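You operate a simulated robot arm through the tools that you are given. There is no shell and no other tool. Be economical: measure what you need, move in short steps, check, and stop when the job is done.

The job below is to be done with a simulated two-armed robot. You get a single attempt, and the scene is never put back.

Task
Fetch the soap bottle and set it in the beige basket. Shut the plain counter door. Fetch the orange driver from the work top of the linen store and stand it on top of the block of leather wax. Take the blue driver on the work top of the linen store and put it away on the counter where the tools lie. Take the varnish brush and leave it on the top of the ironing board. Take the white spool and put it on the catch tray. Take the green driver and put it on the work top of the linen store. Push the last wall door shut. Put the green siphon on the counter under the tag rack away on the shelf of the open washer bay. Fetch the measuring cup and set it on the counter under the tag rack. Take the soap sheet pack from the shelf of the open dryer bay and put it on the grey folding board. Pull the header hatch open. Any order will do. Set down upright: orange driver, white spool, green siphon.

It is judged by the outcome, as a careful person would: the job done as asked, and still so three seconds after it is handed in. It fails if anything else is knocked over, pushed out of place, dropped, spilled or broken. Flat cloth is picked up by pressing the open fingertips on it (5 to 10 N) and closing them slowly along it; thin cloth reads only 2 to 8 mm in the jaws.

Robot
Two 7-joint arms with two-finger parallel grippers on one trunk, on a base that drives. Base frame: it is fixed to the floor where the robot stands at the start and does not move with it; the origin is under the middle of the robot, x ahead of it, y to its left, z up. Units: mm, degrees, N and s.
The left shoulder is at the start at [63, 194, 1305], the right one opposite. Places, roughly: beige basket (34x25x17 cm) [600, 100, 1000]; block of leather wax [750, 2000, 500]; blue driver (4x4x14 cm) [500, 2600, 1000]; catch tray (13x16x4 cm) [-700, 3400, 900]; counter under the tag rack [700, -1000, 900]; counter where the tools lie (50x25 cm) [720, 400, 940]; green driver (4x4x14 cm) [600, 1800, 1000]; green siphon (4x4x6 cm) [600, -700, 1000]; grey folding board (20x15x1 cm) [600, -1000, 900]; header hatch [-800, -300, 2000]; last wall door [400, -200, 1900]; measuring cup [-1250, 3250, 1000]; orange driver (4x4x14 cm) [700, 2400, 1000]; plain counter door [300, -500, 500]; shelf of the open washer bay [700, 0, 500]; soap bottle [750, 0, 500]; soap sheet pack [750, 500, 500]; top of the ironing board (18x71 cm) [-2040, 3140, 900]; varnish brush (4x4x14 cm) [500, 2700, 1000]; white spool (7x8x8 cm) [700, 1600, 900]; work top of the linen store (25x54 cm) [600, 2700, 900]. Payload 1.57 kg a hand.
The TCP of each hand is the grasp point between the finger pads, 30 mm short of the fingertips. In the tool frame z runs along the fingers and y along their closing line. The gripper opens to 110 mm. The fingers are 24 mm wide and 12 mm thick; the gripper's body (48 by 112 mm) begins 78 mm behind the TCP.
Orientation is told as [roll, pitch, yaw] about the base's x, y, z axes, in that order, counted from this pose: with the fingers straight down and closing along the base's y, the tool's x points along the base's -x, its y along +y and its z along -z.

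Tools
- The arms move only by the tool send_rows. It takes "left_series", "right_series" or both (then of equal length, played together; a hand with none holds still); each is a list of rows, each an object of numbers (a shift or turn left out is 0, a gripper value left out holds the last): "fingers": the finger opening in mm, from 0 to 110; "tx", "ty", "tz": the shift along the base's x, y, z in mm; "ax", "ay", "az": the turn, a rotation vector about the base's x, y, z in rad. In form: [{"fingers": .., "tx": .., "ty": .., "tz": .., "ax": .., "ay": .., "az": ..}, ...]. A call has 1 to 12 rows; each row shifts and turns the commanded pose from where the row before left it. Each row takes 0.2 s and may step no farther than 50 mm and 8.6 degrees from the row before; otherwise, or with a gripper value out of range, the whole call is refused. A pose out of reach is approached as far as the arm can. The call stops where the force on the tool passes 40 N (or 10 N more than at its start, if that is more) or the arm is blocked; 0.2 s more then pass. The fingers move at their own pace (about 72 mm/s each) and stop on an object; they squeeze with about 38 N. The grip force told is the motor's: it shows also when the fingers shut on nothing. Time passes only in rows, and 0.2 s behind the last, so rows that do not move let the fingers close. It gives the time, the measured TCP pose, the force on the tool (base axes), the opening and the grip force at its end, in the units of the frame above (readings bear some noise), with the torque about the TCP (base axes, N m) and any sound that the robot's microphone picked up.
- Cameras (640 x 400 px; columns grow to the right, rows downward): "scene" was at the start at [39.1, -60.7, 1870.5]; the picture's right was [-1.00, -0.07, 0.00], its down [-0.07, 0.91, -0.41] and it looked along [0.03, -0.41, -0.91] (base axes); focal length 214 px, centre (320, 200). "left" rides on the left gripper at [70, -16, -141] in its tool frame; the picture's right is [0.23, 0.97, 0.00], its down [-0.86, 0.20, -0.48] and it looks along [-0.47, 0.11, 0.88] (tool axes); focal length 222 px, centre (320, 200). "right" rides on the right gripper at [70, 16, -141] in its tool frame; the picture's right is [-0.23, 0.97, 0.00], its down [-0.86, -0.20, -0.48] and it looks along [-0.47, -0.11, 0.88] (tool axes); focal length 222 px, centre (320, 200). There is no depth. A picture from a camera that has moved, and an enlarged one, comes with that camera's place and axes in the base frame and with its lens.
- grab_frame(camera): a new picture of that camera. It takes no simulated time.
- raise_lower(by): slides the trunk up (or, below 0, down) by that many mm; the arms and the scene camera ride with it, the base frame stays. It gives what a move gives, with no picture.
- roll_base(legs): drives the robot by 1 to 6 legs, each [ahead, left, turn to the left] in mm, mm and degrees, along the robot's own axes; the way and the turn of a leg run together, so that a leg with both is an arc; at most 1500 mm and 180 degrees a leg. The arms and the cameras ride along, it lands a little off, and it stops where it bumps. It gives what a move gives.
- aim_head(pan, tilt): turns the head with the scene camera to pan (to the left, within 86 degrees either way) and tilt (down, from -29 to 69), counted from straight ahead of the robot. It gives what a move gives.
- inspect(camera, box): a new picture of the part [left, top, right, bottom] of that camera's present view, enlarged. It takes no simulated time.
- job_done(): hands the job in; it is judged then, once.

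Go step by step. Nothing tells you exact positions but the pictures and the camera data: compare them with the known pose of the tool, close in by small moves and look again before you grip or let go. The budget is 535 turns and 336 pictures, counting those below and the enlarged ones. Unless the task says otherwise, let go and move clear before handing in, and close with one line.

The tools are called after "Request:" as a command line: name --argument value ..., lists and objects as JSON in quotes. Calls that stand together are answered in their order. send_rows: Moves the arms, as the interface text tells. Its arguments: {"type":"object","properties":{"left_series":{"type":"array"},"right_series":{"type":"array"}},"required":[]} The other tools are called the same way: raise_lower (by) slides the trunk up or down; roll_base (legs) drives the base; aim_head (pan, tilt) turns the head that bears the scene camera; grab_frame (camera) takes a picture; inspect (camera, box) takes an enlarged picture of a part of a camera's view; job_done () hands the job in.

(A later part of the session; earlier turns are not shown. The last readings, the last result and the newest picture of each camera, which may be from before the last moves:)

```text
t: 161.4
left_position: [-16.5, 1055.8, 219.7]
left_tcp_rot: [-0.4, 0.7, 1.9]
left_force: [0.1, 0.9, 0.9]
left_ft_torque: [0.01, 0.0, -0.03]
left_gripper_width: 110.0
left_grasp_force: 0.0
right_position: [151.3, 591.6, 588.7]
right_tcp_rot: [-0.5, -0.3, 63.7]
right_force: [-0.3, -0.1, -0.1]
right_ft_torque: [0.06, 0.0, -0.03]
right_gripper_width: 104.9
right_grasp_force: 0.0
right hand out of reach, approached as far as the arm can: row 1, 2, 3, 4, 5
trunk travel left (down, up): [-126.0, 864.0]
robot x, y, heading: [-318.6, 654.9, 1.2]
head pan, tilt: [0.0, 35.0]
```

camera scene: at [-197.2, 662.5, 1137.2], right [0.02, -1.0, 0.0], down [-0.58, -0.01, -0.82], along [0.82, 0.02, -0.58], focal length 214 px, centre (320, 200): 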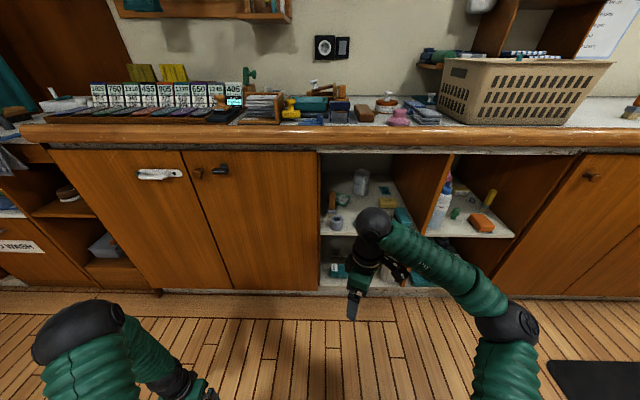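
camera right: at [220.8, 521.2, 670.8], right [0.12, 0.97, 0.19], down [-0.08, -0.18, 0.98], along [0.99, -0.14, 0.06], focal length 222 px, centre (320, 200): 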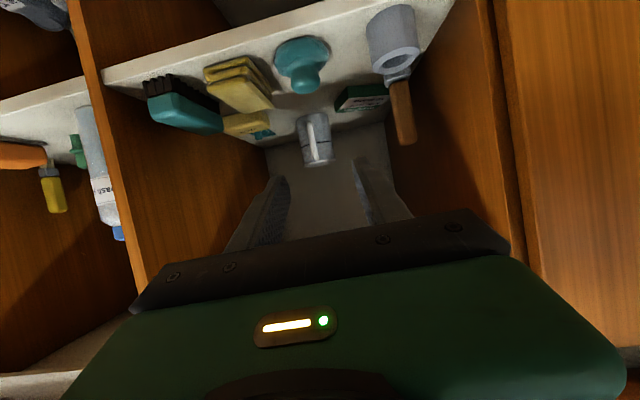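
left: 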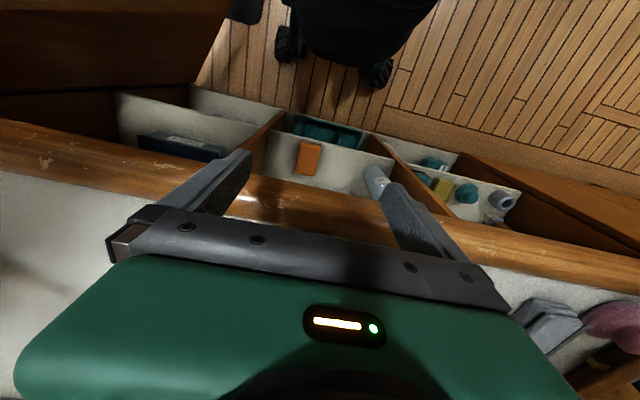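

That yaw limits the reach, so I unwind it to about 26° and instead turn the base left 40°, approaching the bay diagonally.

Request:
send_rows --right_series '[{"az": -0.14}, {"az": -0.14}, {"az": -0.14}, {"az": -0.14}, {"az": -0.1, "tz": 20}, {"tx": 30, "tz": 20, "ty": -20}, {"tx": 30, "tz": 20, "ty": -20}, {"tx": 30, "tz": 20, "ty": -20}, {"tx": 30, "ty": -20}, {"tx": 30, "ty": -20}]'

Request:
roll_base --legs '[[0, 0, 40], [60, -480, 0]]'

Request:
grab_frame --camera "scene"

```text
t: 163.6
left_position: [-16.6, 1056.8, 220.0]
left_tcp_rot: [-0.4, 0.7, 2.1]
left_force: [0.9, -0.2, -0.9]
left_ft_torque: [0.05, 0.01, 0.01]
left_gripper_width: 110.3
left_grasp_force: 0.2
right_position: [269.9, 506.2, 658.5]
right_tcp_rot: [-0.4, -0.3, 26.1]
right_force: [-0.6, -0.1, 0.8]
right_ft_torque: [0.03, -0.02, 0.01]
right_gripper_width: 104.9
right_grasp_force: 0.0
right hand out of reach, approached as far as the arm can: row 9, 10
trunk travel left (down, up): [-126.0, 864.0]
robot x, y, heading: [-316.4, 655.6, 1.2]
head pan, tilt: [0.0, 35.0]
```

```text
t: 167.2
left_position: [-179.3, 1008.7, 225.2]
left_tcp_rot: [0.1, 0.4, 41.8]
left_force: [0.0, 0.0, -0.2]
left_ft_torque: [0.03, 0.05, 0.0]
left_gripper_width: 109.9
left_grasp_force: 0.1
right_position: [382.3, 777.0, 660.7]
right_tcp_rot: [0.8, -1.1, 68.1]
right_force: [-21.3, 10.7, 0.4]
right_ft_torque: [-1.0, -2.17, 0.5]
right_gripper_width: 89.6
right_grasp_force: 0.1
trunk travel left (down, up): [-126.0, 864.0]
robot x, y, heading: [-155.1, 509.6, 40.9]
head pan, tilt: [0.0, 35.0]
stopped in leg 2: the force on the tool passed its limit at 96 N (the readings are from after the stop); the commanded pose is now the measured one
```

```text
258 pictures are left
camera scene: at [-62.5, 589.1, 1137.6], right [0.66, -0.75, 0.0], down [-0.43, -0.38, -0.82], along [0.62, 0.54, -0.57], focal length 214 px, centre (320, 200)
```

scene: 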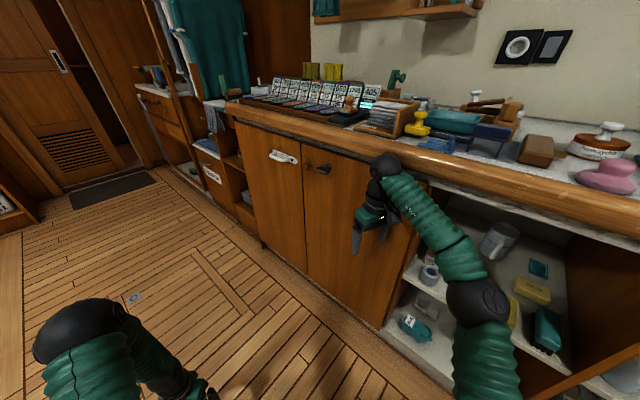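

The fingers bumped the closed cabinet door beside the bay. I back off and slide right along the counter.

Request:
roll_base --legs '[[-53, 46, 0], [-164, -189, 0]]'

Request:
aim_head --pan -10 --tilt 40

Request:
grab_frame --camera "scene"

```text
t: 169.6
left_position: [-247.3, 763.0, 221.0]
left_tcp_rot: [-0.3, 0.5, 41.8]
left_force: [0.0, 0.6, -0.2]
left_ft_torque: [0.04, 0.01, 0.04]
left_gripper_width: 110.0
left_grasp_force: 0.2
right_position: [318.1, 529.4, 659.7]
right_tcp_rot: [0.3, -0.6, 67.5]
right_force: [-0.1, 0.2, -0.1]
right_ft_torque: [0.0, 0.02, 0.01]
right_gripper_width: 105.5
right_grasp_force: 0.2
trunk travel left (down, up): [-126.0, 864.0]
robot x, y, heading: [-221.9, 263.1, 41.2]
head pan, tilt: [0.0, 35.0]
```

```text
t: 170.4
left_position: [-246.6, 762.1, 221.7]
left_tcp_rot: [-0.2, 0.5, 41.8]
left_force: [0.0, -0.1, -1.3]
left_ft_torque: [-0.02, 0.01, 0.01]
left_gripper_width: 110.2
left_grasp_force: 0.1
right_position: [317.0, 528.0, 661.6]
right_tcp_rot: [0.4, -0.7, 67.5]
right_force: [-0.6, 0.5, -0.3]
right_ft_torque: [-0.02, -0.01, -0.02]
right_gripper_width: 105.3
right_grasp_force: 0.0
trunk travel left (down, up): [-126.0, 864.0]
robot x, y, heading: [-223.0, 262.9, 40.7]
head pan, tilt: [-10.0, 40.0]
```

```text
257 pictures are left
camera scene: at [-123.1, 331.8, 1129.7], right [0.52, -0.86, 0.0], down [-0.55, -0.33, -0.76], along [0.66, 0.39, -0.64], focal length 214 px, centre (320, 200)
```

scene: 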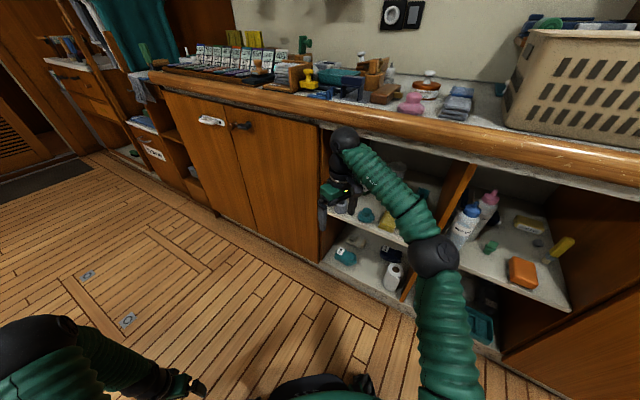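

I now aim to grip the pack across its short side with the tool tilted toward +y. I tilt the hand about its closing line.

Request:
send_rows --right_series '[{"ax": 0.126, "ay": -0.059}, {"ax": 0.126, "ay": -0.059}, {"ax": 0.126, "ay": -0.059}, {"ax": 0.126, "ay": -0.059}, {"ax": 0.126, "ay": -0.059, "tz": -20}, {"ax": 0.126, "ay": -0.059, "tz": -20}, {"tz": -15}]'

Request:
grab_frame --camera "right"

Request:
grab_frame --camera "scene"

```text
t: 172.0
left_position: [-247.3, 762.8, 222.6]
left_tcp_rot: [-0.1, 0.5, 41.8]
left_force: [-0.5, -0.2, -0.4]
left_ft_torque: [-0.01, -0.02, 0.02]
left_gripper_width: 109.9
left_grasp_force: 0.1
right_position: [316.5, 527.8, 606.3]
right_tcp_rot: [-2.5, -48.6, 68.8]
right_force: [-0.1, 0.3, 0.7]
right_ft_torque: [0.02, 0.01, 0.0]
right_gripper_width: 105.2
right_grasp_force: 0.1
trunk travel left (down, up): [-126.0, 864.0]
robot x, y, heading: [-221.8, 264.5, 40.9]
head pan, tilt: [-10.0, 40.0]
```

```text
256 pictures are left
camera right: at [241.3, 395.2, 644.4], right [-0.84, 0.52, 0.14], down [0.24, 0.12, 0.96], along [0.48, 0.84, -0.23], focal length 222 px, centre (320, 200)
```

right: 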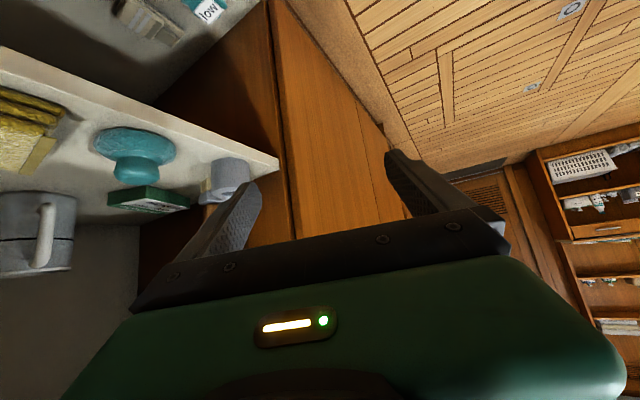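

```text
255 pictures are left
camera scene: at [-123.3, 331.2, 1129.7], right [0.52, -0.86, 0.0], down [-0.55, -0.33, -0.76], along [0.66, 0.39, -0.64], focal length 214 px, centre (320, 200)
```

scene: 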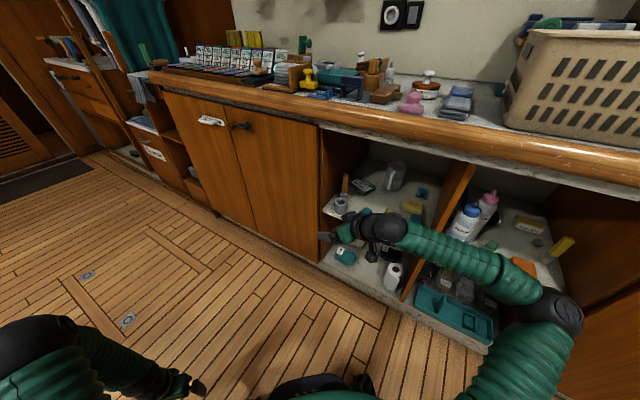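

The elbow juts right, so I should extend the arm first and then drive in along its own direction. I back off diagonally and extend.

Request:
roll_base --legs '[[-230, 0, 0]]'

Request:
send_rows --right_series '[{"ax": 0.095, "ay": -0.044, "tz": 20, "tx": 10, "ty": 10}, {"ax": 0.095, "ay": -0.044, "tz": 20, "tx": 10, "ty": 10}, {"tx": 20, "ty": 20, "tz": 20}, {"tx": 25, "ty": 20, "tz": 5}, {"tx": 25, "ty": 20}, {"tx": 25, "ty": 20}, {"tx": 20, "ty": 20}]'

Request:
grab_frame --camera "scene"

```text
t: 173.7
left_position: [-420.6, 612.1, 222.3]
left_tcp_rot: [-0.2, 0.5, 41.9]
left_force: [0.7, -0.5, -0.4]
left_ft_torque: [-0.01, -0.03, -0.01]
left_gripper_width: 110.0
left_grasp_force: 0.1
right_position: [144.2, 378.4, 605.6]
right_tcp_rot: [-2.5, -48.4, 68.8]
right_force: [1.0, -1.2, 0.9]
right_ft_torque: [0.0, 0.02, 0.01]
right_gripper_width: 105.1
right_grasp_force: 0.0
trunk travel left (down, up): [-126.0, 864.0]
robot x, y, heading: [-393.1, 111.5, 41.1]
head pan, tilt: [-10.0, 40.0]
```

```text
t: 175.3
left_position: [-419.7, 611.4, 223.0]
left_tcp_rot: [-0.3, 0.4, 41.8]
left_force: [0.1, 0.2, 0.6]
left_ft_torque: [0.0, -0.03, 0.01]
left_gripper_width: 110.3
left_grasp_force: 0.1
right_position: [277.8, 496.4, 670.6]
right_tcp_rot: [-4.2, -60.5, 70.2]
right_force: [-0.1, 0.7, -0.6]
right_ft_torque: [0.01, 0.0, -0.04]
right_gripper_width: 105.0
right_grasp_force: 0.2
trunk travel left (down, up): [-126.0, 864.0]
robot x, y, heading: [-393.6, 110.4, 40.9]
head pan, tilt: [-10.0, 40.0]
```

```text
254 pictures are left
camera scene: at [-295.9, 181.4, 1129.6], right [0.52, -0.86, 0.0], down [-0.55, -0.33, -0.76], along [0.66, 0.39, -0.64], focal length 214 px, centre (320, 200)
```

scene: 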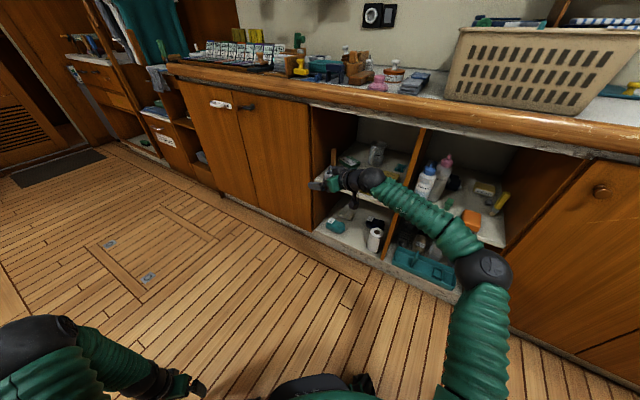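

The arm can extend further, which would keep the elbow outside. I back off 200 mm more and stretch the arm.

Request:
roll_base --legs '[[-190, 0, 0]]'

Request:
send_rows --right_series '[{"tx": 20, "ty": 20}, {"tx": 20, "ty": 20}, {"tx": 20, "ty": 20}, {"tx": 20, "ty": 20}, {"tx": 20, "ty": 20}, {"tx": 20, "ty": 20}]'

Request:
grab_frame --camera "scene"

```text
t: 176.8
left_position: [-461.1, 503.7, 213.2]
left_tcp_rot: [-1.9, 0.0, 42.0]
left_force: [0.5, 0.1, -1.4]
left_ft_torque: [-0.05, -0.06, -0.02]
left_gripper_width: 110.1
left_grasp_force: 0.1
right_position: [225.4, 399.1, 681.8]
right_tcp_rot: [-7.8, -59.9, 73.3]
right_force: [0.1, 0.7, 0.1]
right_ft_torque: [-0.01, -0.03, -0.08]
right_gripper_width: 105.0
right_grasp_force: 0.0
trunk travel left (down, up): [-126.0, 864.0]
robot x, y, heading: [-432.4, -0.9, 40.9]
head pan, tilt: [-10.0, 40.0]
stopped in leg 1: the robot was blocked; the commanded pose is now the measured one
```

```text
t: 178.2
left_position: [-461.1, 503.4, 215.7]
left_tcp_rot: [-1.5, 0.1, 41.9]
left_force: [-0.1, -0.4, -0.6]
left_ft_torque: [0.01, 0.0, -0.05]
left_gripper_width: 109.7
left_grasp_force: 0.0
right_position: [241.9, 431.9, 681.3]
right_tcp_rot: [-7.1, -60.0, 72.6]
right_force: [-0.6, 0.5, -0.1]
right_ft_torque: [-0.02, -0.03, 0.02]
right_gripper_width: 105.3
right_grasp_force: 0.0
right hand out of reach, approached as far as the arm can: row 2, 3, 4, 5, 6
trunk travel left (down, up): [-126.0, 864.0]
robot x, y, heading: [-430.9, -1.0, 40.8]
head pan, tilt: [-10.0, 40.0]
```

```text
253 pictures are left
camera scene: at [-327.5, 63.1, 1130.2], right [0.51, -0.86, -0.01], down [-0.56, -0.33, -0.76], along [0.65, 0.4, -0.65], focal length 214 px, centre (320, 200)
```

scene: 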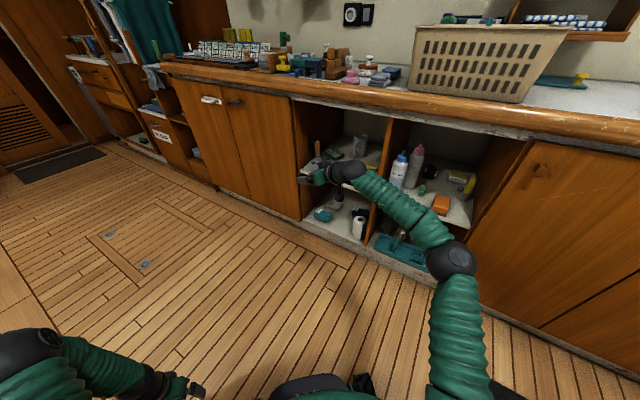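

Diagonal entry would foul the bay divider, so I change the plan: first swing the pack's right end toward me from straight in front, then grip it at a small yaw. I pull the arm in and straighten the robot.

Request:
send_rows --right_series '[{"az": -0.12, "tx": -20, "ty": -25}, {"az": -0.12, "tx": -20, "ty": -25}, {"az": -0.12, "tx": -20, "ty": -25}, {"az": -0.12, "tx": -20, "ty": -25}, {"tx": -20, "ty": -25}, {"tx": -20, "ty": -20}, {"tx": -20, "ty": -20}]'

Request:
roll_base --legs '[[60, 0, 0], [0, 0, -41]]'

Request:
grab_frame --camera "scene"

```text
t: 179.8
left_position: [-463.3, 503.3, 216.6]
left_tcp_rot: [-1.6, 0.1, 42.0]
left_force: [0.3, -0.6, 0.2]
left_ft_torque: [0.03, 0.0, -0.03]
left_gripper_width: 109.8
left_grasp_force: 0.1
right_position: [101.0, 265.0, 680.2]
right_tcp_rot: [-7.0, -60.0, 45.0]
right_force: [0.3, 0.4, 0.0]
right_ft_torque: [0.03, 0.02, 0.01]
right_gripper_width: 105.2
right_grasp_force: 0.0
trunk travel left (down, up): [-126.0, 864.0]
robot x, y, heading: [-433.7, 2.9, 41.2]
head pan, tilt: [-10.0, 40.0]
```

```text
t: 182.7
left_position: [-78.0, 437.5, 214.0]
left_tcp_rot: [-1.7, 0.1, 0.5]
left_force: [-0.1, -0.6, 0.3]
left_ft_torque: [-0.04, -0.01, 0.01]
left_gripper_width: 110.1
left_grasp_force: 0.1
right_position: [190.3, -112.5, 682.2]
right_tcp_rot: [-7.4, -60.1, 3.9]
right_force: [0.3, -0.1, -1.2]
right_ft_torque: [0.0, 0.0, -0.05]
right_gripper_width: 105.1
right_grasp_force: 0.0
trunk travel left (down, up): [-126.0, 864.0]
robot x, y, heading: [-385.7, 40.8, -0.3]
head pan, tilt: [-10.0, 40.0]
```

```text
252 pictures are left
camera scene: at [-271.3, 29.6, 1129.7], right [-0.18, -0.98, 0.0], down [-0.63, 0.12, -0.77], along [0.75, -0.14, -0.64], focal length 214 px, centre (320, 200)
```

scene: 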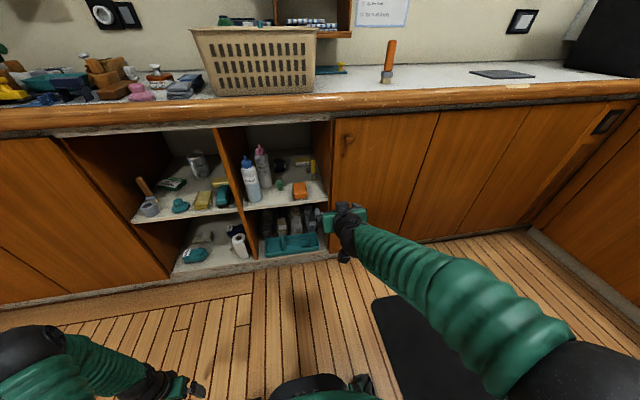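

Back to facing the counter. I pitch the hand to about -45°, close the fingers and move in front of the left bay.

Request:
send_rows --right_series '[{"ay": 0.13, "ax": 0.05, "fingers": 0}, {"ay": 0.13, "ax": 0.05}, {"az": -0.05}]'

Request:
roll_base --legs '[[0, 655, 0]]'

Request:
grab_frame --camera "right"

```text
t: 183.4
left_position: [-76.8, 437.3, 213.1]
left_tcp_rot: [-1.7, -0.1, 0.6]
left_force: [0.5, -0.4, 0.1]
left_ft_torque: [0.0, 0.01, -0.02]
left_gripper_width: 110.0
left_grasp_force: 0.0
right_position: [189.0, -116.5, 682.8]
right_tcp_rot: [-0.6, -48.8, -5.3]
right_force: [0.4, -0.1, 0.9]
right_ft_torque: [-0.02, 0.0, 0.02]
right_gripper_width: 0.0
right_grasp_force: 4.9
right hand out of reach, approached as far as the arm can: row 1
trunk travel left (down, up): [-126.0, 864.0]
robot x, y, heading: [-386.8, 43.9, -0.4]
head pan, tilt: [-10.0, 40.0]
```

```text
t: 187.1
left_position: [-74.5, 1092.4, 214.9]
left_tcp_rot: [-1.7, 0.0, 0.8]
left_force: [1.1, 0.3, -0.6]
left_ft_torque: [-0.01, 0.0, 0.0]
left_gripper_width: 110.3
left_grasp_force: 0.1
right_position: [193.8, 537.7, 682.9]
right_tcp_rot: [-0.6, -48.9, -5.3]
right_force: [0.6, -0.6, 0.1]
right_ft_torque: [0.0, 0.03, 0.02]
right_gripper_width: 0.0
right_grasp_force: 20.8
trunk travel left (down, up): [-126.0, 864.0]
robot x, y, heading: [-383.4, 693.6, -0.5]
head pan, tilt: [-10.0, 40.0]
```

```text
251 pictures are left
camera right: at [44.5, 570.1, 721.0], right [0.25, 0.96, 0.16], down [0.18, -0.21, 0.96], along [0.95, -0.21, -0.22], focal length 222 px, centre (320, 200)
```

right: 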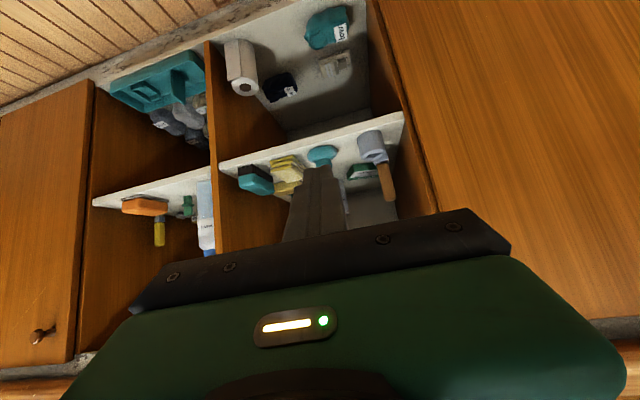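

Request:
send_rows --right_series '[{"az": 0.09, "tx": 20, "tz": -15}, {"tx": 25, "tz": -15}, {"tx": 25, "tz": -15}, {"tx": 25, "tz": -15}, {"tx": 25, "tz": -15}, {"tx": 20, "ay": 0.04}]'

Request:
roll_base --legs '[[180, 0, 0]]'

Request:
grab_frame --camera "right"

Request:
grab_frame --camera "scene"

```text
t: 188.5
left_position: [-73.3, 1092.4, 213.8]
left_tcp_rot: [-1.7, 0.1, 0.7]
left_force: [0.0, -0.1, 0.0]
left_ft_torque: [0.02, -0.01, 0.01]
left_gripper_width: 110.0
left_grasp_force: 0.1
right_position: [335.2, 538.8, 606.5]
right_tcp_rot: [-0.7, -46.8, -0.1]
right_force: [0.4, -0.1, 0.0]
right_ft_torque: [0.0, 0.02, 0.0]
right_gripper_width: 0.1
right_grasp_force: 21.0
trunk travel left (down, up): [-126.0, 864.0]
robot x, y, heading: [-384.8, 695.3, -0.3]
head pan, tilt: [-10.0, 40.0]
```

```text
t: 190.0
left_position: [109.1, 1092.1, 213.5]
left_tcp_rot: [-1.7, 0.0, 0.6]
left_force: [0.4, 0.0, 0.4]
left_ft_torque: [0.01, -0.02, 0.01]
left_gripper_width: 109.9
left_grasp_force: 0.1
right_position: [518.4, 537.2, 606.8]
right_tcp_rot: [-0.7, -46.7, -0.1]
right_force: [0.5, 0.6, -0.5]
right_ft_torque: [-0.01, 0.0, 0.03]
right_gripper_width: 0.0
right_grasp_force: 21.2
trunk travel left (down, up): [-126.0, 864.0]
robot x, y, heading: [-200.5, 693.7, -0.3]
head pan, tilt: [-10.0, 40.0]
```

```text
250 pictures are left
camera right: at [367.2, 555.9, 651.8], right [0.17, 0.97, 0.16], down [0.24, -0.2, 0.95], along [0.96, -0.12, -0.26], focal length 222 px, centre (320, 200)
```

right: 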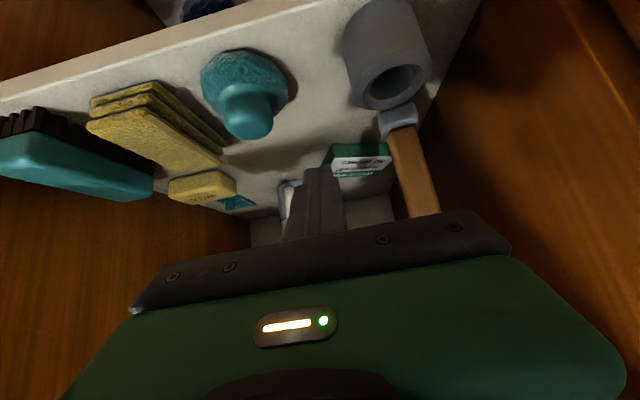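

```text
249 pictures are left
camera scene: at [-82.7, 682.7, 1129.6], right [-0.18, -0.98, 0.0], down [-0.63, 0.12, -0.76], along [0.75, -0.14, -0.64], focal length 214 px, centre (320, 200)
```

scene: 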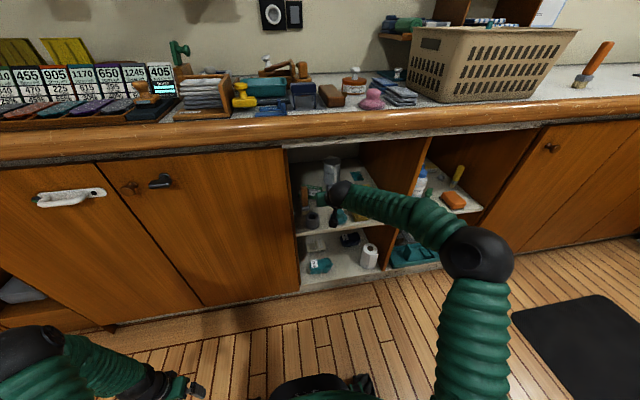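

Request:
inspect --camera "right" --box '[260, 110, 452, 230]'

```text
3.33 times, centred on (356, 170) of right
camera zoom: at [367.2, 555.9, 651.8], right [0.17, 0.97, 0.16], down [0.24, -0.2, 0.95], along [0.96, -0.12, -0.26], focal length 740 px, centre (200, 300)
```

zoom: 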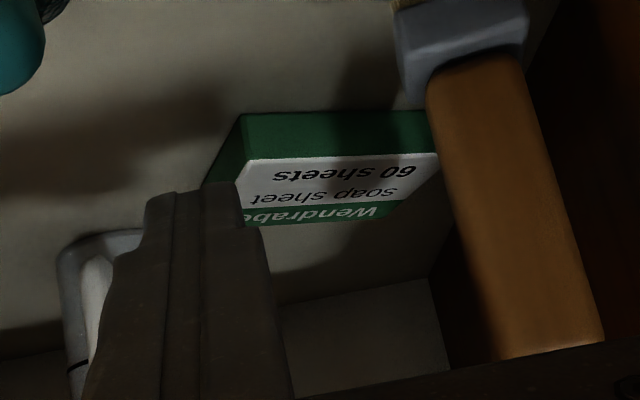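

From this view the pack is about 90 × 75 mm with corners near (646,550), (682,633), (753,609), so a frontal grip along its length fits in 110 mm. I raise a little, shift left and yaw slightly, then drive in.

Request:
send_rows --right_series '[{"tz": 14}, {"ty": 15, "az": -0.06}, {"ty": 15, "az": -0.06}, {"ty": 12, "az": -0.05}]'

Request:
roll_base --legs '[[155, 0, 0]]'

Request:
grab_frame --camera "right"

```text
t: 191.0
left_position: [109.1, 1091.7, 213.5]
left_tcp_rot: [-1.7, 0.0, 0.6]
left_force: [-0.6, 0.5, 0.5]
left_ft_torque: [0.0, -0.02, -0.02]
left_gripper_width: 109.9
left_grasp_force: 0.0
right_position: [517.5, 580.6, 622.3]
right_tcp_rot: [-0.7, -46.8, -9.9]
right_force: [-0.1, -0.2, -0.2]
right_ft_torque: [-0.03, 0.01, 0.0]
right_gripper_width: 0.0
right_grasp_force: 21.3
trunk travel left (down, up): [-126.0, 864.0]
robot x, y, heading: [-201.2, 695.5, -0.6]
head pan, tilt: [-10.0, 40.0]
```

```text
t: 192.4
left_position: [262.4, 1090.5, 213.8]
left_tcp_rot: [-1.7, -0.1, 0.7]
left_force: [0.1, -0.3, 0.8]
left_ft_torque: [0.01, 0.0, 0.04]
left_gripper_width: 109.9
left_grasp_force: 0.0
right_position: [670.3, 579.4, 622.6]
right_tcp_rot: [-0.6, -46.7, -9.8]
right_force: [-0.5, 0.5, -0.3]
right_ft_torque: [0.01, -0.01, 0.0]
right_gripper_width: 0.0
right_grasp_force: 21.9
trunk travel left (down, up): [-126.0, 864.0]
robot x, y, heading: [-46.8, 696.4, -0.1]
head pan, tilt: [-10.0, 40.0]
```

```text
247 pictures are left
camera right: at [526.4, 623.2, 666.4], right [0.33, 0.93, 0.16], down [0.2, -0.23, 0.95], along [0.92, -0.28, -0.26], focal length 222 px, centre (320, 200)
```

right: 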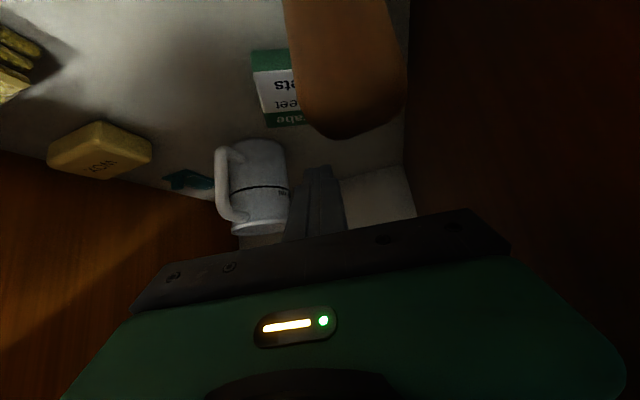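

The estimate holds. I steepen the hand over the pack, open the fingers and lower partway.

Request:
send_rows --right_series '[{"tz": -20, "tx": 10}, {"tz": -20, "tx": 10, "ay": 0.1}, {"ay": 0.1, "tz": -10, "tx": 8}, {"ay": 0.09, "fingers": 110}, {}, {}]'

Request:
grab_frame --camera "right"

```text
t: 193.8
left_position: [262.5, 1089.6, 214.9]
left_tcp_rot: [-1.7, -0.3, 0.7]
left_force: [0.5, -0.1, 0.6]
left_ft_torque: [0.0, 0.02, -0.01]
left_gripper_width: 110.2
left_grasp_force: 0.2
right_position: [698.0, 580.2, 573.1]
right_tcp_rot: [-3.9, -30.4, -7.7]
right_force: [0.1, -0.8, -0.7]
right_ft_torque: [0.0, -0.01, 0.0]
right_gripper_width: 109.2
right_grasp_force: 0.6
trunk travel left (down, up): [-126.0, 864.0]
robot x, y, heading: [-44.1, 693.7, -0.4]
head pan, tilt: [-10.0, 40.0]
```

```text
246 pictures are left
camera right: at [572.9, 623.5, 657.3], right [0.36, 0.93, 0.06], down [0.46, -0.23, 0.86], along [0.81, -0.28, -0.51], focal length 222 px, centre (320, 200)
```

right: 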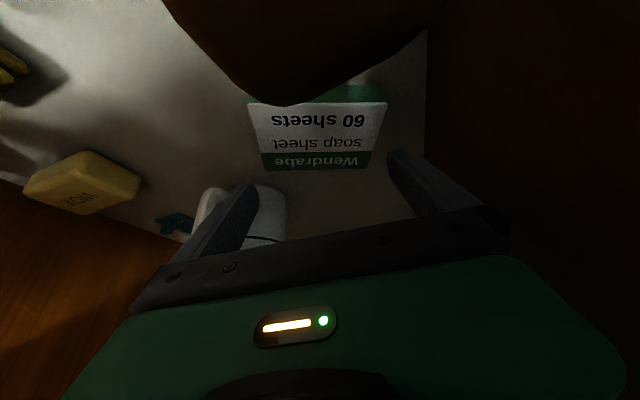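

The brush stands right by the camera and the pack is too long for comfort here. Instead I close the fingers, move behind the pack's right end and draw that end toward me.

Request:
send_rows --right_series '[{"fingers": 0, "tz": 8}, {"ty": -14, "az": 0.1}, {"ty": -14, "az": 0.1}, {"ty": -14, "az": 0.1, "ax": 0.04}, {"tx": 8}, {"tx": 8}, {"tx": 8}, {}]'

Request:
grab_frame --camera "right"

```text
t: 195.6
left_position: [261.5, 1091.1, 214.9]
left_tcp_rot: [-1.7, -0.2, 0.7]
left_force: [-0.6, 0.8, 0.1]
left_ft_torque: [-0.01, 0.04, -0.07]
left_gripper_width: 110.1
left_grasp_force: 0.1
right_position: [722.0, 537.5, 581.5]
right_tcp_rot: [-1.2, -30.6, 8.0]
right_force: [0.1, -0.5, -0.1]
right_ft_torque: [-0.01, 0.01, -0.02]
right_gripper_width: 0.0
right_grasp_force: 21.5
trunk travel left (down, up): [-126.0, 864.0]
robot x, y, heading: [-45.6, 694.6, 0.0]
head pan, tilt: [-10.0, 40.0]
```

```text
245 pictures are left
camera right: at [589.4, 537.9, 665.6], right [0.07, 0.99, 0.1], down [0.51, -0.12, 0.85], along [0.86, -0.01, -0.52], focal length 222 px, centre (320, 200)
```

right: 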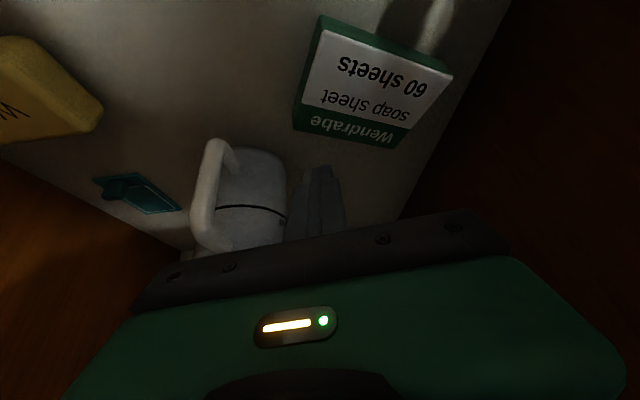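

I have the pack's corners clearly: (647,551), (685,638), (748,612), (707,528). The fingertip is just behind its right end; I lower it and drag toward me.

Request:
send_rows --right_series '[{"tx": 3, "tz": -15}, {"tz": -15}, {"tz": -12}, {}, {"tx": -8}, {"tx": -8}, {"tx": -8}, {"tx": -8}, {}]'

Request:
grab_frame --camera "right"

```text
t: 197.6
left_position: [261.6, 1090.5, 214.3]
left_tcp_rot: [-1.7, -0.2, 0.8]
left_force: [1.1, -0.4, 0.1]
left_ft_torque: [0.01, 0.0, -0.01]
left_gripper_width: 109.8
left_grasp_force: 0.1
right_position: [692.7, 537.4, 539.9]
right_tcp_rot: [-1.2, -30.5, 8.0]
right_force: [0.3, -1.7, 0.2]
right_ft_torque: [0.0, -0.01, 0.01]
right_gripper_width: 0.0
right_grasp_force: 21.3
trunk travel left (down, up): [-126.0, 864.0]
robot x, y, heading: [-48.2, 689.4, -0.3]
head pan, tilt: [-10.0, 40.0]
```

```text
244 pictures are left
camera right: at [560.0, 538.0, 623.4], right [0.07, 0.99, 0.1], down [0.51, -0.12, 0.85], along [0.86, -0.01, -0.52], focal length 222 px, centre (320, 200)
```

right: 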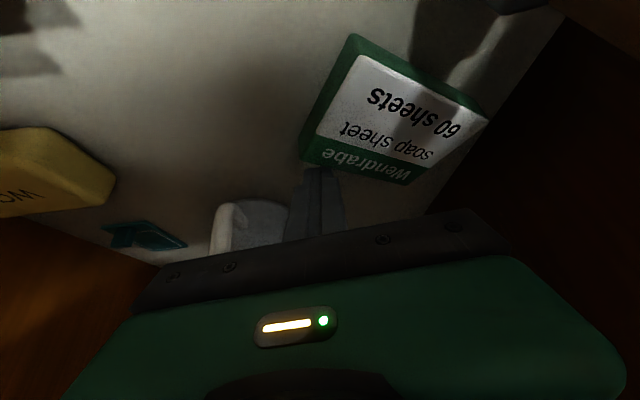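

Request:
send_rows --right_series '[{"tx": -8}, {"tx": -8}, {"tx": -8}, {"tx": -4}, {}]'

Request:
grab_frame --camera "right"

```text
t: 198.8
left_position: [261.2, 1089.8, 215.8]
left_tcp_rot: [-1.7, -0.2, 0.7]
left_force: [0.2, -0.9, 0.2]
left_ft_torque: [0.0, 0.01, 0.01]
left_gripper_width: 110.1
left_grasp_force: 0.0
right_position: [666.6, 538.3, 540.1]
right_tcp_rot: [-1.1, -30.5, 8.1]
right_force: [1.8, -0.6, 1.2]
right_ft_torque: [0.0, -0.01, 0.03]
right_gripper_width: 0.0
right_grasp_force: 21.3
trunk travel left (down, up): [-126.0, 864.0]
robot x, y, heading: [-45.0, 693.1, -0.4]
head pan, tilt: [-10.0, 40.0]
```

```text
243 pictures are left
camera right: at [532.5, 537.8, 623.7], right [0.07, 0.99, 0.1], down [0.51, -0.12, 0.85], along [0.86, -0.01, -0.52], focal length 222 px, centre (320, 200)
```

right: 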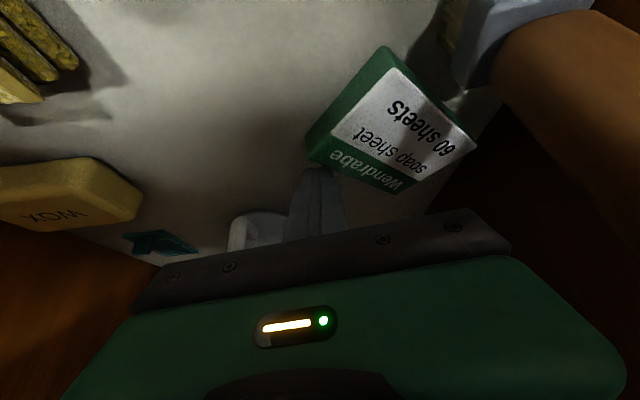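

The pack has turned to about 48° azimuth, but the brush is close to its left side. I'll grip it with a vertical hand at yaw 25°, which keeps the body clear of the brush; first I lift off and bring the base closer.

Request:
send_rows --right_series '[{"tx": 8}, {"tz": 20}, {"tz": 25}, {"tx": -30}, {"tx": -30}, {"tx": -30}]'

Request:
roll_base --legs '[[80, 0, 0]]'

Request:
grab_frame --camera "right"

```text
t: 200.2
left_position: [262.1, 1090.3, 214.9]
left_tcp_rot: [-1.7, -0.2, 0.8]
left_force: [0.4, 0.0, -0.6]
left_ft_torque: [-0.02, -0.04, 0.01]
left_gripper_width: 109.9
left_grasp_force: 0.0
right_position: [584.7, 538.1, 584.8]
right_tcp_rot: [-1.2, -30.6, 8.0]
right_force: [-0.7, 0.5, -0.5]
right_ft_torque: [0.0, -0.05, -0.01]
right_gripper_width: 0.1
right_grasp_force: 21.3
trunk travel left (down, up): [-126.0, 864.0]
robot x, y, heading: [-49.5, 689.5, -0.2]
head pan, tilt: [-10.0, 40.0]
```

```text
t: 201.3
left_position: [341.8, 1089.5, 215.7]
left_tcp_rot: [-1.7, 0.0, 0.7]
left_force: [0.5, -0.1, 0.4]
left_ft_torque: [0.0, 0.02, 0.0]
left_gripper_width: 109.9
left_grasp_force: 0.0
right_position: [664.5, 536.2, 584.1]
right_tcp_rot: [-1.2, -30.6, 7.9]
right_force: [0.8, 0.6, 0.8]
right_ft_torque: [-0.01, -0.03, -0.02]
right_gripper_width: 0.0
right_grasp_force: 20.6
trunk travel left (down, up): [-126.0, 864.0]
robot x, y, heading: [37.3, 688.7, -0.3]
head pan, tilt: [-10.0, 40.0]
```

```text
242 pictures are left
camera right: at [531.1, 537.7, 667.6], right [0.07, 0.99, 0.1], down [0.51, -0.12, 0.85], along [0.86, -0.01, -0.52], focal length 222 px, centre (320, 200)
```

right: 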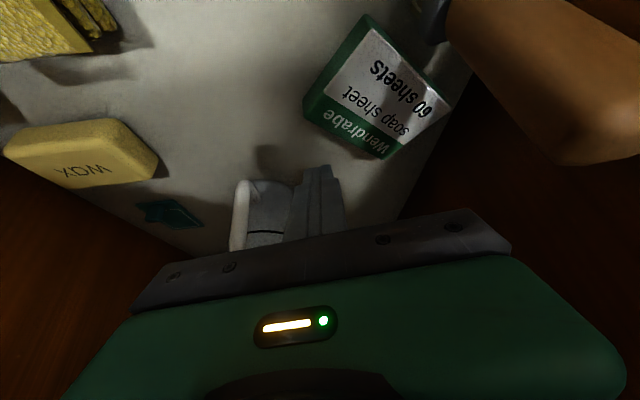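

Request:
send_rows --right_series '[{"az": 0.12, "ty": 12}, {"az": 0.12, "ty": 12}, {"az": 0.12, "ty": 12}, {"az": 0.11, "ty": 12}, {"ty": 10, "fingers": 96}, {}]'

Request:
grab_frame --camera "right"

```text
t: 202.7
left_position: [340.8, 1090.1, 214.6]
left_tcp_rot: [-1.7, -0.2, 0.6]
left_force: [0.5, 0.4, -0.4]
left_ft_torque: [-0.02, 0.01, 0.03]
left_gripper_width: 110.2
left_grasp_force: 0.1
right_position: [663.0, 595.5, 586.2]
right_tcp_rot: [-1.2, -30.7, 34.9]
right_force: [0.4, 0.4, 0.1]
right_ft_torque: [-0.03, 0.01, 0.03]
right_gripper_width: 81.0
right_grasp_force: 0.0
trunk travel left (down, up): [-126.0, 864.0]
robot x, y, heading: [30.9, 690.3, -0.5]
head pan, tilt: [-10.0, 40.0]
```

```text
241 pictures are left
camera right: at [543.7, 535.4, 669.5], right [-0.39, 0.92, 0.1], down [0.51, 0.12, 0.85], along [0.77, 0.38, -0.52], focal length 222 px, centre (320, 200)
```

right: 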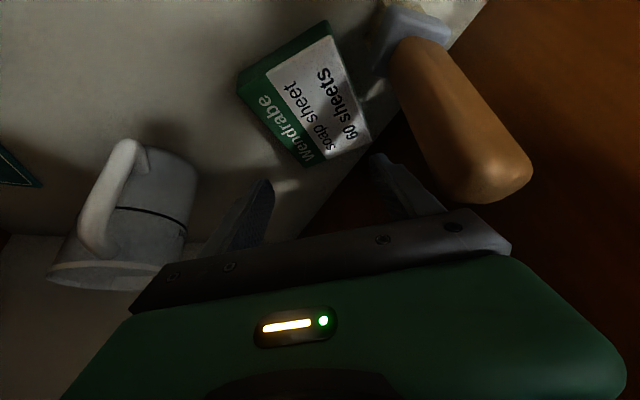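

The pack sits between the open fingers with room on both sides. I now bring the hand upright while lowering.

Request:
send_rows --right_series '[{"tz": -12, "ax": -0.05, "ay": 0.07}, {"tz": -12, "ax": -0.07, "ay": 0.1, "ty": 3}, {"tz": -4, "ax": -0.07, "ay": 0.1, "ty": 3}, {"ax": -0.07, "ay": 0.1}, {}]'

Request:
grab_frame --camera "right"

```text
t: 203.3
left_position: [340.2, 1089.1, 216.6]
left_tcp_rot: [-1.7, -0.4, 0.6]
left_force: [-1.0, 0.2, 0.2]
left_ft_torque: [0.01, 0.02, -0.04]
left_gripper_width: 110.3
left_grasp_force: 0.1
right_position: [663.8, 597.0, 571.8]
right_tcp_rot: [-1.3, -21.0, 34.6]
right_force: [-1.2, -4.4, 24.5]
right_ft_torque: [0.76, 1.78, 0.3]
right_gripper_width: 95.4
right_grasp_force: 0.1
trunk travel left (down, up): [-126.0, 864.0]
robot x, y, heading: [37.2, 693.1, -0.5]
head pan, tilt: [-10.0, 40.0]
stopped in row 3 (right hand): the force on the tool passed its limit at 44 N (the readings are from after the stop); the commanded pose is now the measured one
```

```text
240 pictures are left
camera right: at [558.3, 547.4, 677.1], right [-0.37, 0.93, 0.06], down [0.62, 0.2, 0.76], along [0.69, 0.32, -0.65], focal length 222 px, centre (320, 200)
```

right: 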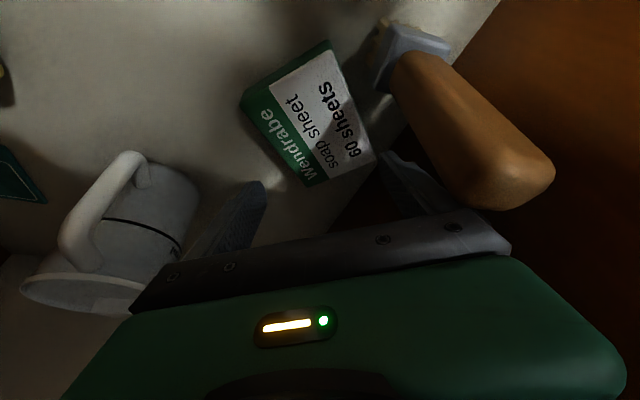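

The gripper body touched the brush top. I lift off, step away to the right, finish bringing the hand upright there, and then come back.

Request:
send_rows --right_series '[{"tz": 8}, {"tx": 12, "ty": -12}, {"tx": 10, "ty": -12}, {"tz": -8, "ax": -0.06, "ay": 0.08}, {"tz": -6, "ax": -0.06, "ay": 0.08}, {"ax": -0.06, "ay": 0.08}, {"ax": -0.04, "ay": 0.06}, {}]'

Request:
grab_frame --camera "right"

```text
t: 205.1
left_position: [341.9, 1088.7, 216.3]
left_tcp_rot: [-1.7, -0.4, 0.6]
left_force: [-0.2, -0.1, 0.4]
left_ft_torque: [0.01, -0.01, -0.03]
left_gripper_width: 109.8
left_grasp_force: 0.1
right_position: [675.8, 578.1, 572.2]
right_tcp_rot: [-1.6, -18.6, 34.6]
right_force: [0.3, 0.9, -0.2]
right_ft_torque: [-0.01, 0.0, 0.0]
right_gripper_width: 96.0
right_grasp_force: 0.0
right hand out of reach, approached as far as the arm can: row 3, 4, 5, 6, 7
trunk travel left (down, up): [-126.0, 864.0]
robot x, y, heading: [32.4, 694.7, -0.5]
head pan, tilt: [-10.0, 40.0]
```

```text
239 pictures are left
camera right: at [573.2, 532.3, 682.4], right [-0.37, 0.93, 0.05], down [0.65, 0.22, 0.73], along [0.67, 0.3, -0.68], focal length 222 px, centre (320, 200)
```

right: 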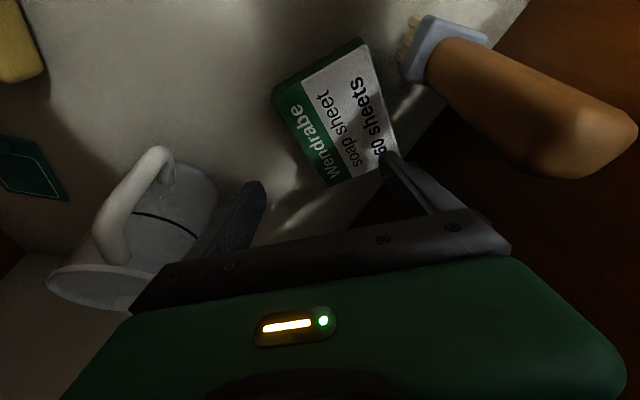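

Reach-limited; I bring the base 45 mm closer and compensate with the arm.

Request:
send_rows --right_series '[{"tx": -15}, {"tx": -15}]'

Request:
roll_base --legs '[[45, 0, 0]]'

Request:
send_rows --right_series '[{"tz": -6, "ax": -0.06, "ay": 0.08}, {"tz": -4, "ax": -0.06, "ay": 0.08}, {"ax": -0.05, "ay": 0.07}, {}]'

Request:
grab_frame --camera "right"

```text
t: 205.7
left_position: [341.6, 1089.8, 215.6]
left_tcp_rot: [-1.6, -0.3, 0.7]
left_force: [-0.6, 0.3, 0.0]
left_ft_torque: [-0.02, -0.02, 0.02]
left_gripper_width: 110.0
left_grasp_force: 0.0
right_position: [646.5, 578.7, 572.4]
right_tcp_rot: [-1.5, -18.5, 34.8]
right_force: [0.4, 0.1, 0.2]
right_ft_torque: [0.01, 0.02, -0.02]
right_gripper_width: 96.1
right_grasp_force: 0.0
trunk travel left (down, up): [-126.0, 864.0]
robot x, y, heading: [35.5, 689.9, -0.5]
head pan, tilt: [-10.0, 40.0]
```

```text
t: 206.6
left_position: [386.8, 1090.8, 215.1]
left_tcp_rot: [-1.6, -0.3, 0.6]
left_force: [0.1, -0.7, -0.1]
left_ft_torque: [-0.04, 0.01, 0.0]
left_gripper_width: 109.9
left_grasp_force: 0.0
right_position: [690.7, 579.6, 572.6]
right_tcp_rot: [-1.5, -18.4, 34.6]
right_force: [0.5, -0.1, 0.3]
right_ft_torque: [-0.03, 0.02, -0.03]
right_gripper_width: 95.7
right_grasp_force: 0.1
trunk travel left (down, up): [-126.0, 864.0]
robot x, y, heading: [79.2, 693.0, -0.6]
head pan, tilt: [-10.0, 40.0]
```

```text
t: 207.6
left_position: [386.7, 1088.3, 215.7]
left_tcp_rot: [-1.7, -0.3, 0.6]
left_force: [0.6, 0.4, 0.2]
left_ft_torque: [-0.05, 0.02, -0.03]
left_gripper_width: 109.8
left_grasp_force: 0.1
right_position: [680.6, 573.0, 560.3]
right_tcp_rot: [-2.0, -2.7, 34.3]
right_force: [-0.2, 0.0, -0.5]
right_ft_torque: [0.01, 0.04, -0.01]
right_gripper_width: 96.0
right_grasp_force: 0.1
right hand out of reach, approached as far as the arm can: row 3
trunk travel left (down, up): [-126.0, 864.0]
robot x, y, heading: [74.1, 693.5, -0.5]
head pan, tilt: [-10.0, 40.0]
```

```text
238 pictures are left
camera right: at [606.7, 547.8, 695.5], right [-0.36, 0.93, -0.02], down [0.79, 0.32, 0.52], along [0.5, 0.17, -0.85], focal length 222 px, centre (320, 200)
```

right: 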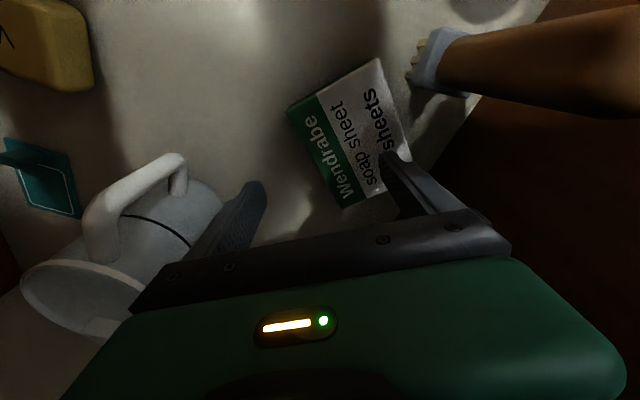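

The hand is upright now. I shift to (665, 603) so the fingers straddle the pack and lower with care.

Request:
send_rows --right_series '[{"tx": -8, "ty": 10}, {"tx": -8, "ty": 10}, {"ty": 10}, {}]'

Request:
grab_frame --camera "right"

```text
t: 208.6
left_position: [386.1, 1089.3, 216.6]
left_tcp_rot: [-1.6, -0.4, 0.7]
left_force: [0.2, 0.6, -0.6]
left_ft_torque: [0.0, -0.01, 0.01]
left_gripper_width: 109.9
left_grasp_force: 0.1
right_position: [665.9, 602.8, 559.2]
right_tcp_rot: [-2.1, -2.2, 34.8]
right_force: [0.3, 0.4, 0.4]
right_ft_torque: [0.02, 0.01, 0.02]
right_gripper_width: 96.0
right_grasp_force: 0.1
trunk travel left (down, up): [-126.0, 864.0]
robot x, y, heading: [75.5, 689.9, -0.3]
head pan, tilt: [-10.0, 40.0]
```

```text
237 pictures are left
camera right: at [593.0, 576.9, 695.9], right [-0.37, 0.93, -0.03], down [0.79, 0.33, 0.52], along [0.49, 0.17, -0.86], focal length 222 px, centre (320, 200)
```

right: 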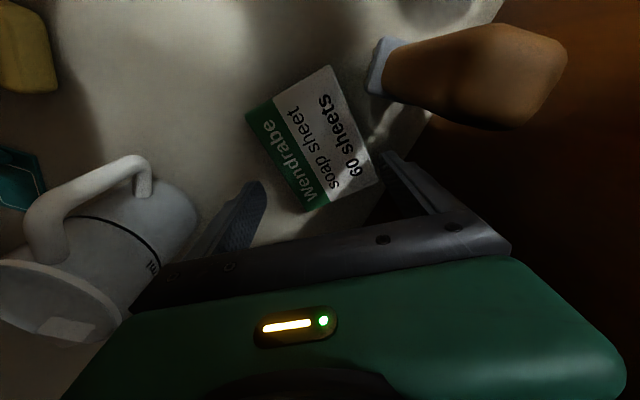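

Request:
send_rows --right_series '[{"tz": -6}, {"tz": -6}, {"tz": -6}, {"tz": -5}, {}]'

Request:
grab_frame --camera "right"

```text
t: 209.8
left_position: [386.3, 1090.2, 215.0]
left_tcp_rot: [-1.6, -0.5, 0.7]
left_force: [-0.1, -0.1, 0.4]
left_ft_torque: [0.02, 0.0, -0.01]
left_gripper_width: 110.1
left_grasp_force: 0.1
right_position: [665.7, 602.8, 536.6]
right_tcp_rot: [-2.1, -2.2, 34.8]
right_force: [0.5, 0.2, -0.1]
right_ft_torque: [0.0, 0.0, 0.02]
right_gripper_width: 95.9
right_grasp_force: 0.0
trunk travel left (down, up): [-126.0, 864.0]
robot x, y, heading: [78.3, 697.5, -0.3]
head pan, tilt: [-10.0, 40.0]
```

```text
236 pictures are left
camera right: at [593.1, 577.2, 672.8], right [-0.37, 0.93, -0.03], down [0.79, 0.33, 0.52], along [0.49, 0.17, -0.85], focal length 222 px, centre (320, 200)
```

right: 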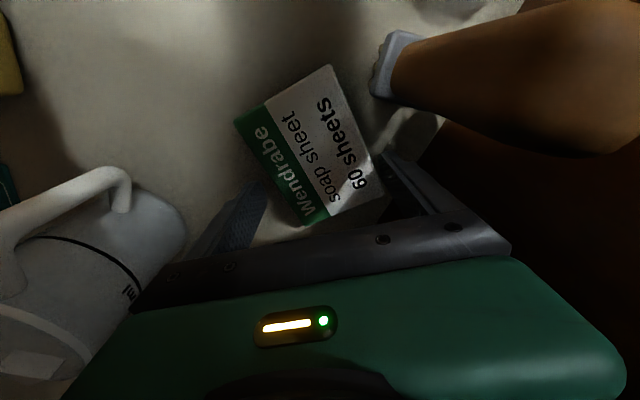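

The fingers straddle the pack. I close.

Request:
send_rows --right_series '[{"tz": -2, "fingers": 85}, {"fingers": 75}, {"fingers": 65}, {"fingers": 40}, {"fingers": 40}, {"fingers": 40}]'

Request:
grab_frame --camera "right"

```text
t: 211.2
left_position: [385.5, 1090.1, 215.5]
left_tcp_rot: [-1.6, -0.5, 0.6]
left_force: [0.5, 0.9, -0.4]
left_ft_torque: [0.01, 0.01, 0.02]
left_gripper_width: 110.2
left_grasp_force: 0.1
right_position: [666.0, 602.6, 535.3]
right_tcp_rot: [-2.1, -2.2, 34.9]
right_force: [-1.3, 0.5, 3.3]
right_ft_torque: [0.17, 0.13, 0.08]
right_gripper_width: 77.5
right_grasp_force: 38.1
trunk travel left (down, up): [-126.0, 864.0]
robot x, y, heading: [80.1, 692.4, -0.4]
head pan, tilt: [-10.0, 40.0]
```

```text
235 pictures are left
camera right: at [592.9, 577.2, 671.3], right [-0.37, 0.93, -0.03], down [0.79, 0.33, 0.52], along [0.49, 0.17, -0.85], focal length 222 px, centre (320, 200)
```

right: 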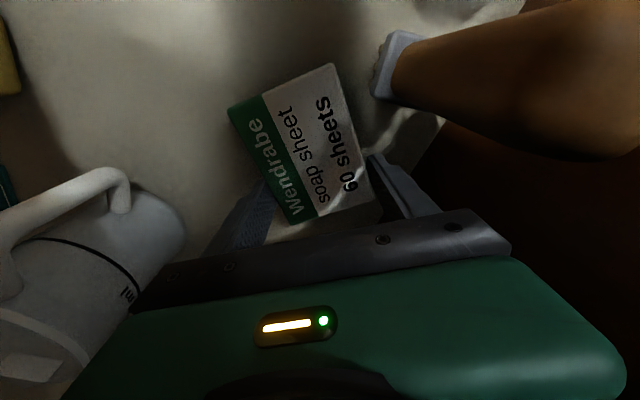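

Gripped at 77 mm with full force. I lift a little, move away from the brush, and tilt back while rising to clear the front objects.

Request:
send_rows --right_series '[{"tz": 8}, {"tz": 10}, {"tx": 6, "ty": -12}, {"tx": 4, "ty": -14}, {"ty": -14}, {"ty": -10}, {}]'

Request:
grab_frame --camera "right"

```text
t: 212.8
left_position: [386.1, 1089.6, 215.6]
left_tcp_rot: [-1.7, -0.4, 0.5]
left_force: [0.3, 0.1, 0.0]
left_ft_torque: [0.02, 0.01, 0.0]
left_gripper_width: 109.8
left_grasp_force: 0.0
right_position: [676.7, 562.6, 551.8]
right_tcp_rot: [-2.1, -2.2, 34.8]
right_force: [0.0, -0.4, -1.0]
right_ft_torque: [0.02, 0.02, 0.01]
right_gripper_width: 76.9
right_grasp_force: 38.0
right hand out of reach, approached as far as the arm can: row 6
trunk travel left (down, up): [-126.0, 864.0]
robot x, y, heading: [79.1, 691.5, -0.4]
head pan, tilt: [-10.0, 40.0]
```

```text
234 pictures are left
camera right: at [602.1, 537.2, 688.6], right [-0.37, 0.93, -0.03], down [0.79, 0.33, 0.52], along [0.49, 0.17, -0.85], focal length 222 px, centre (320, 200)
```

right: 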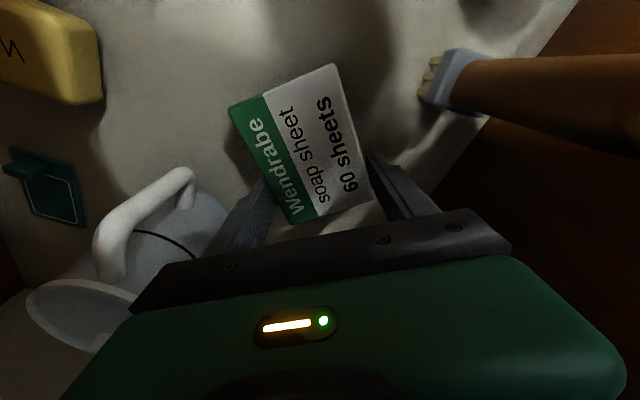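

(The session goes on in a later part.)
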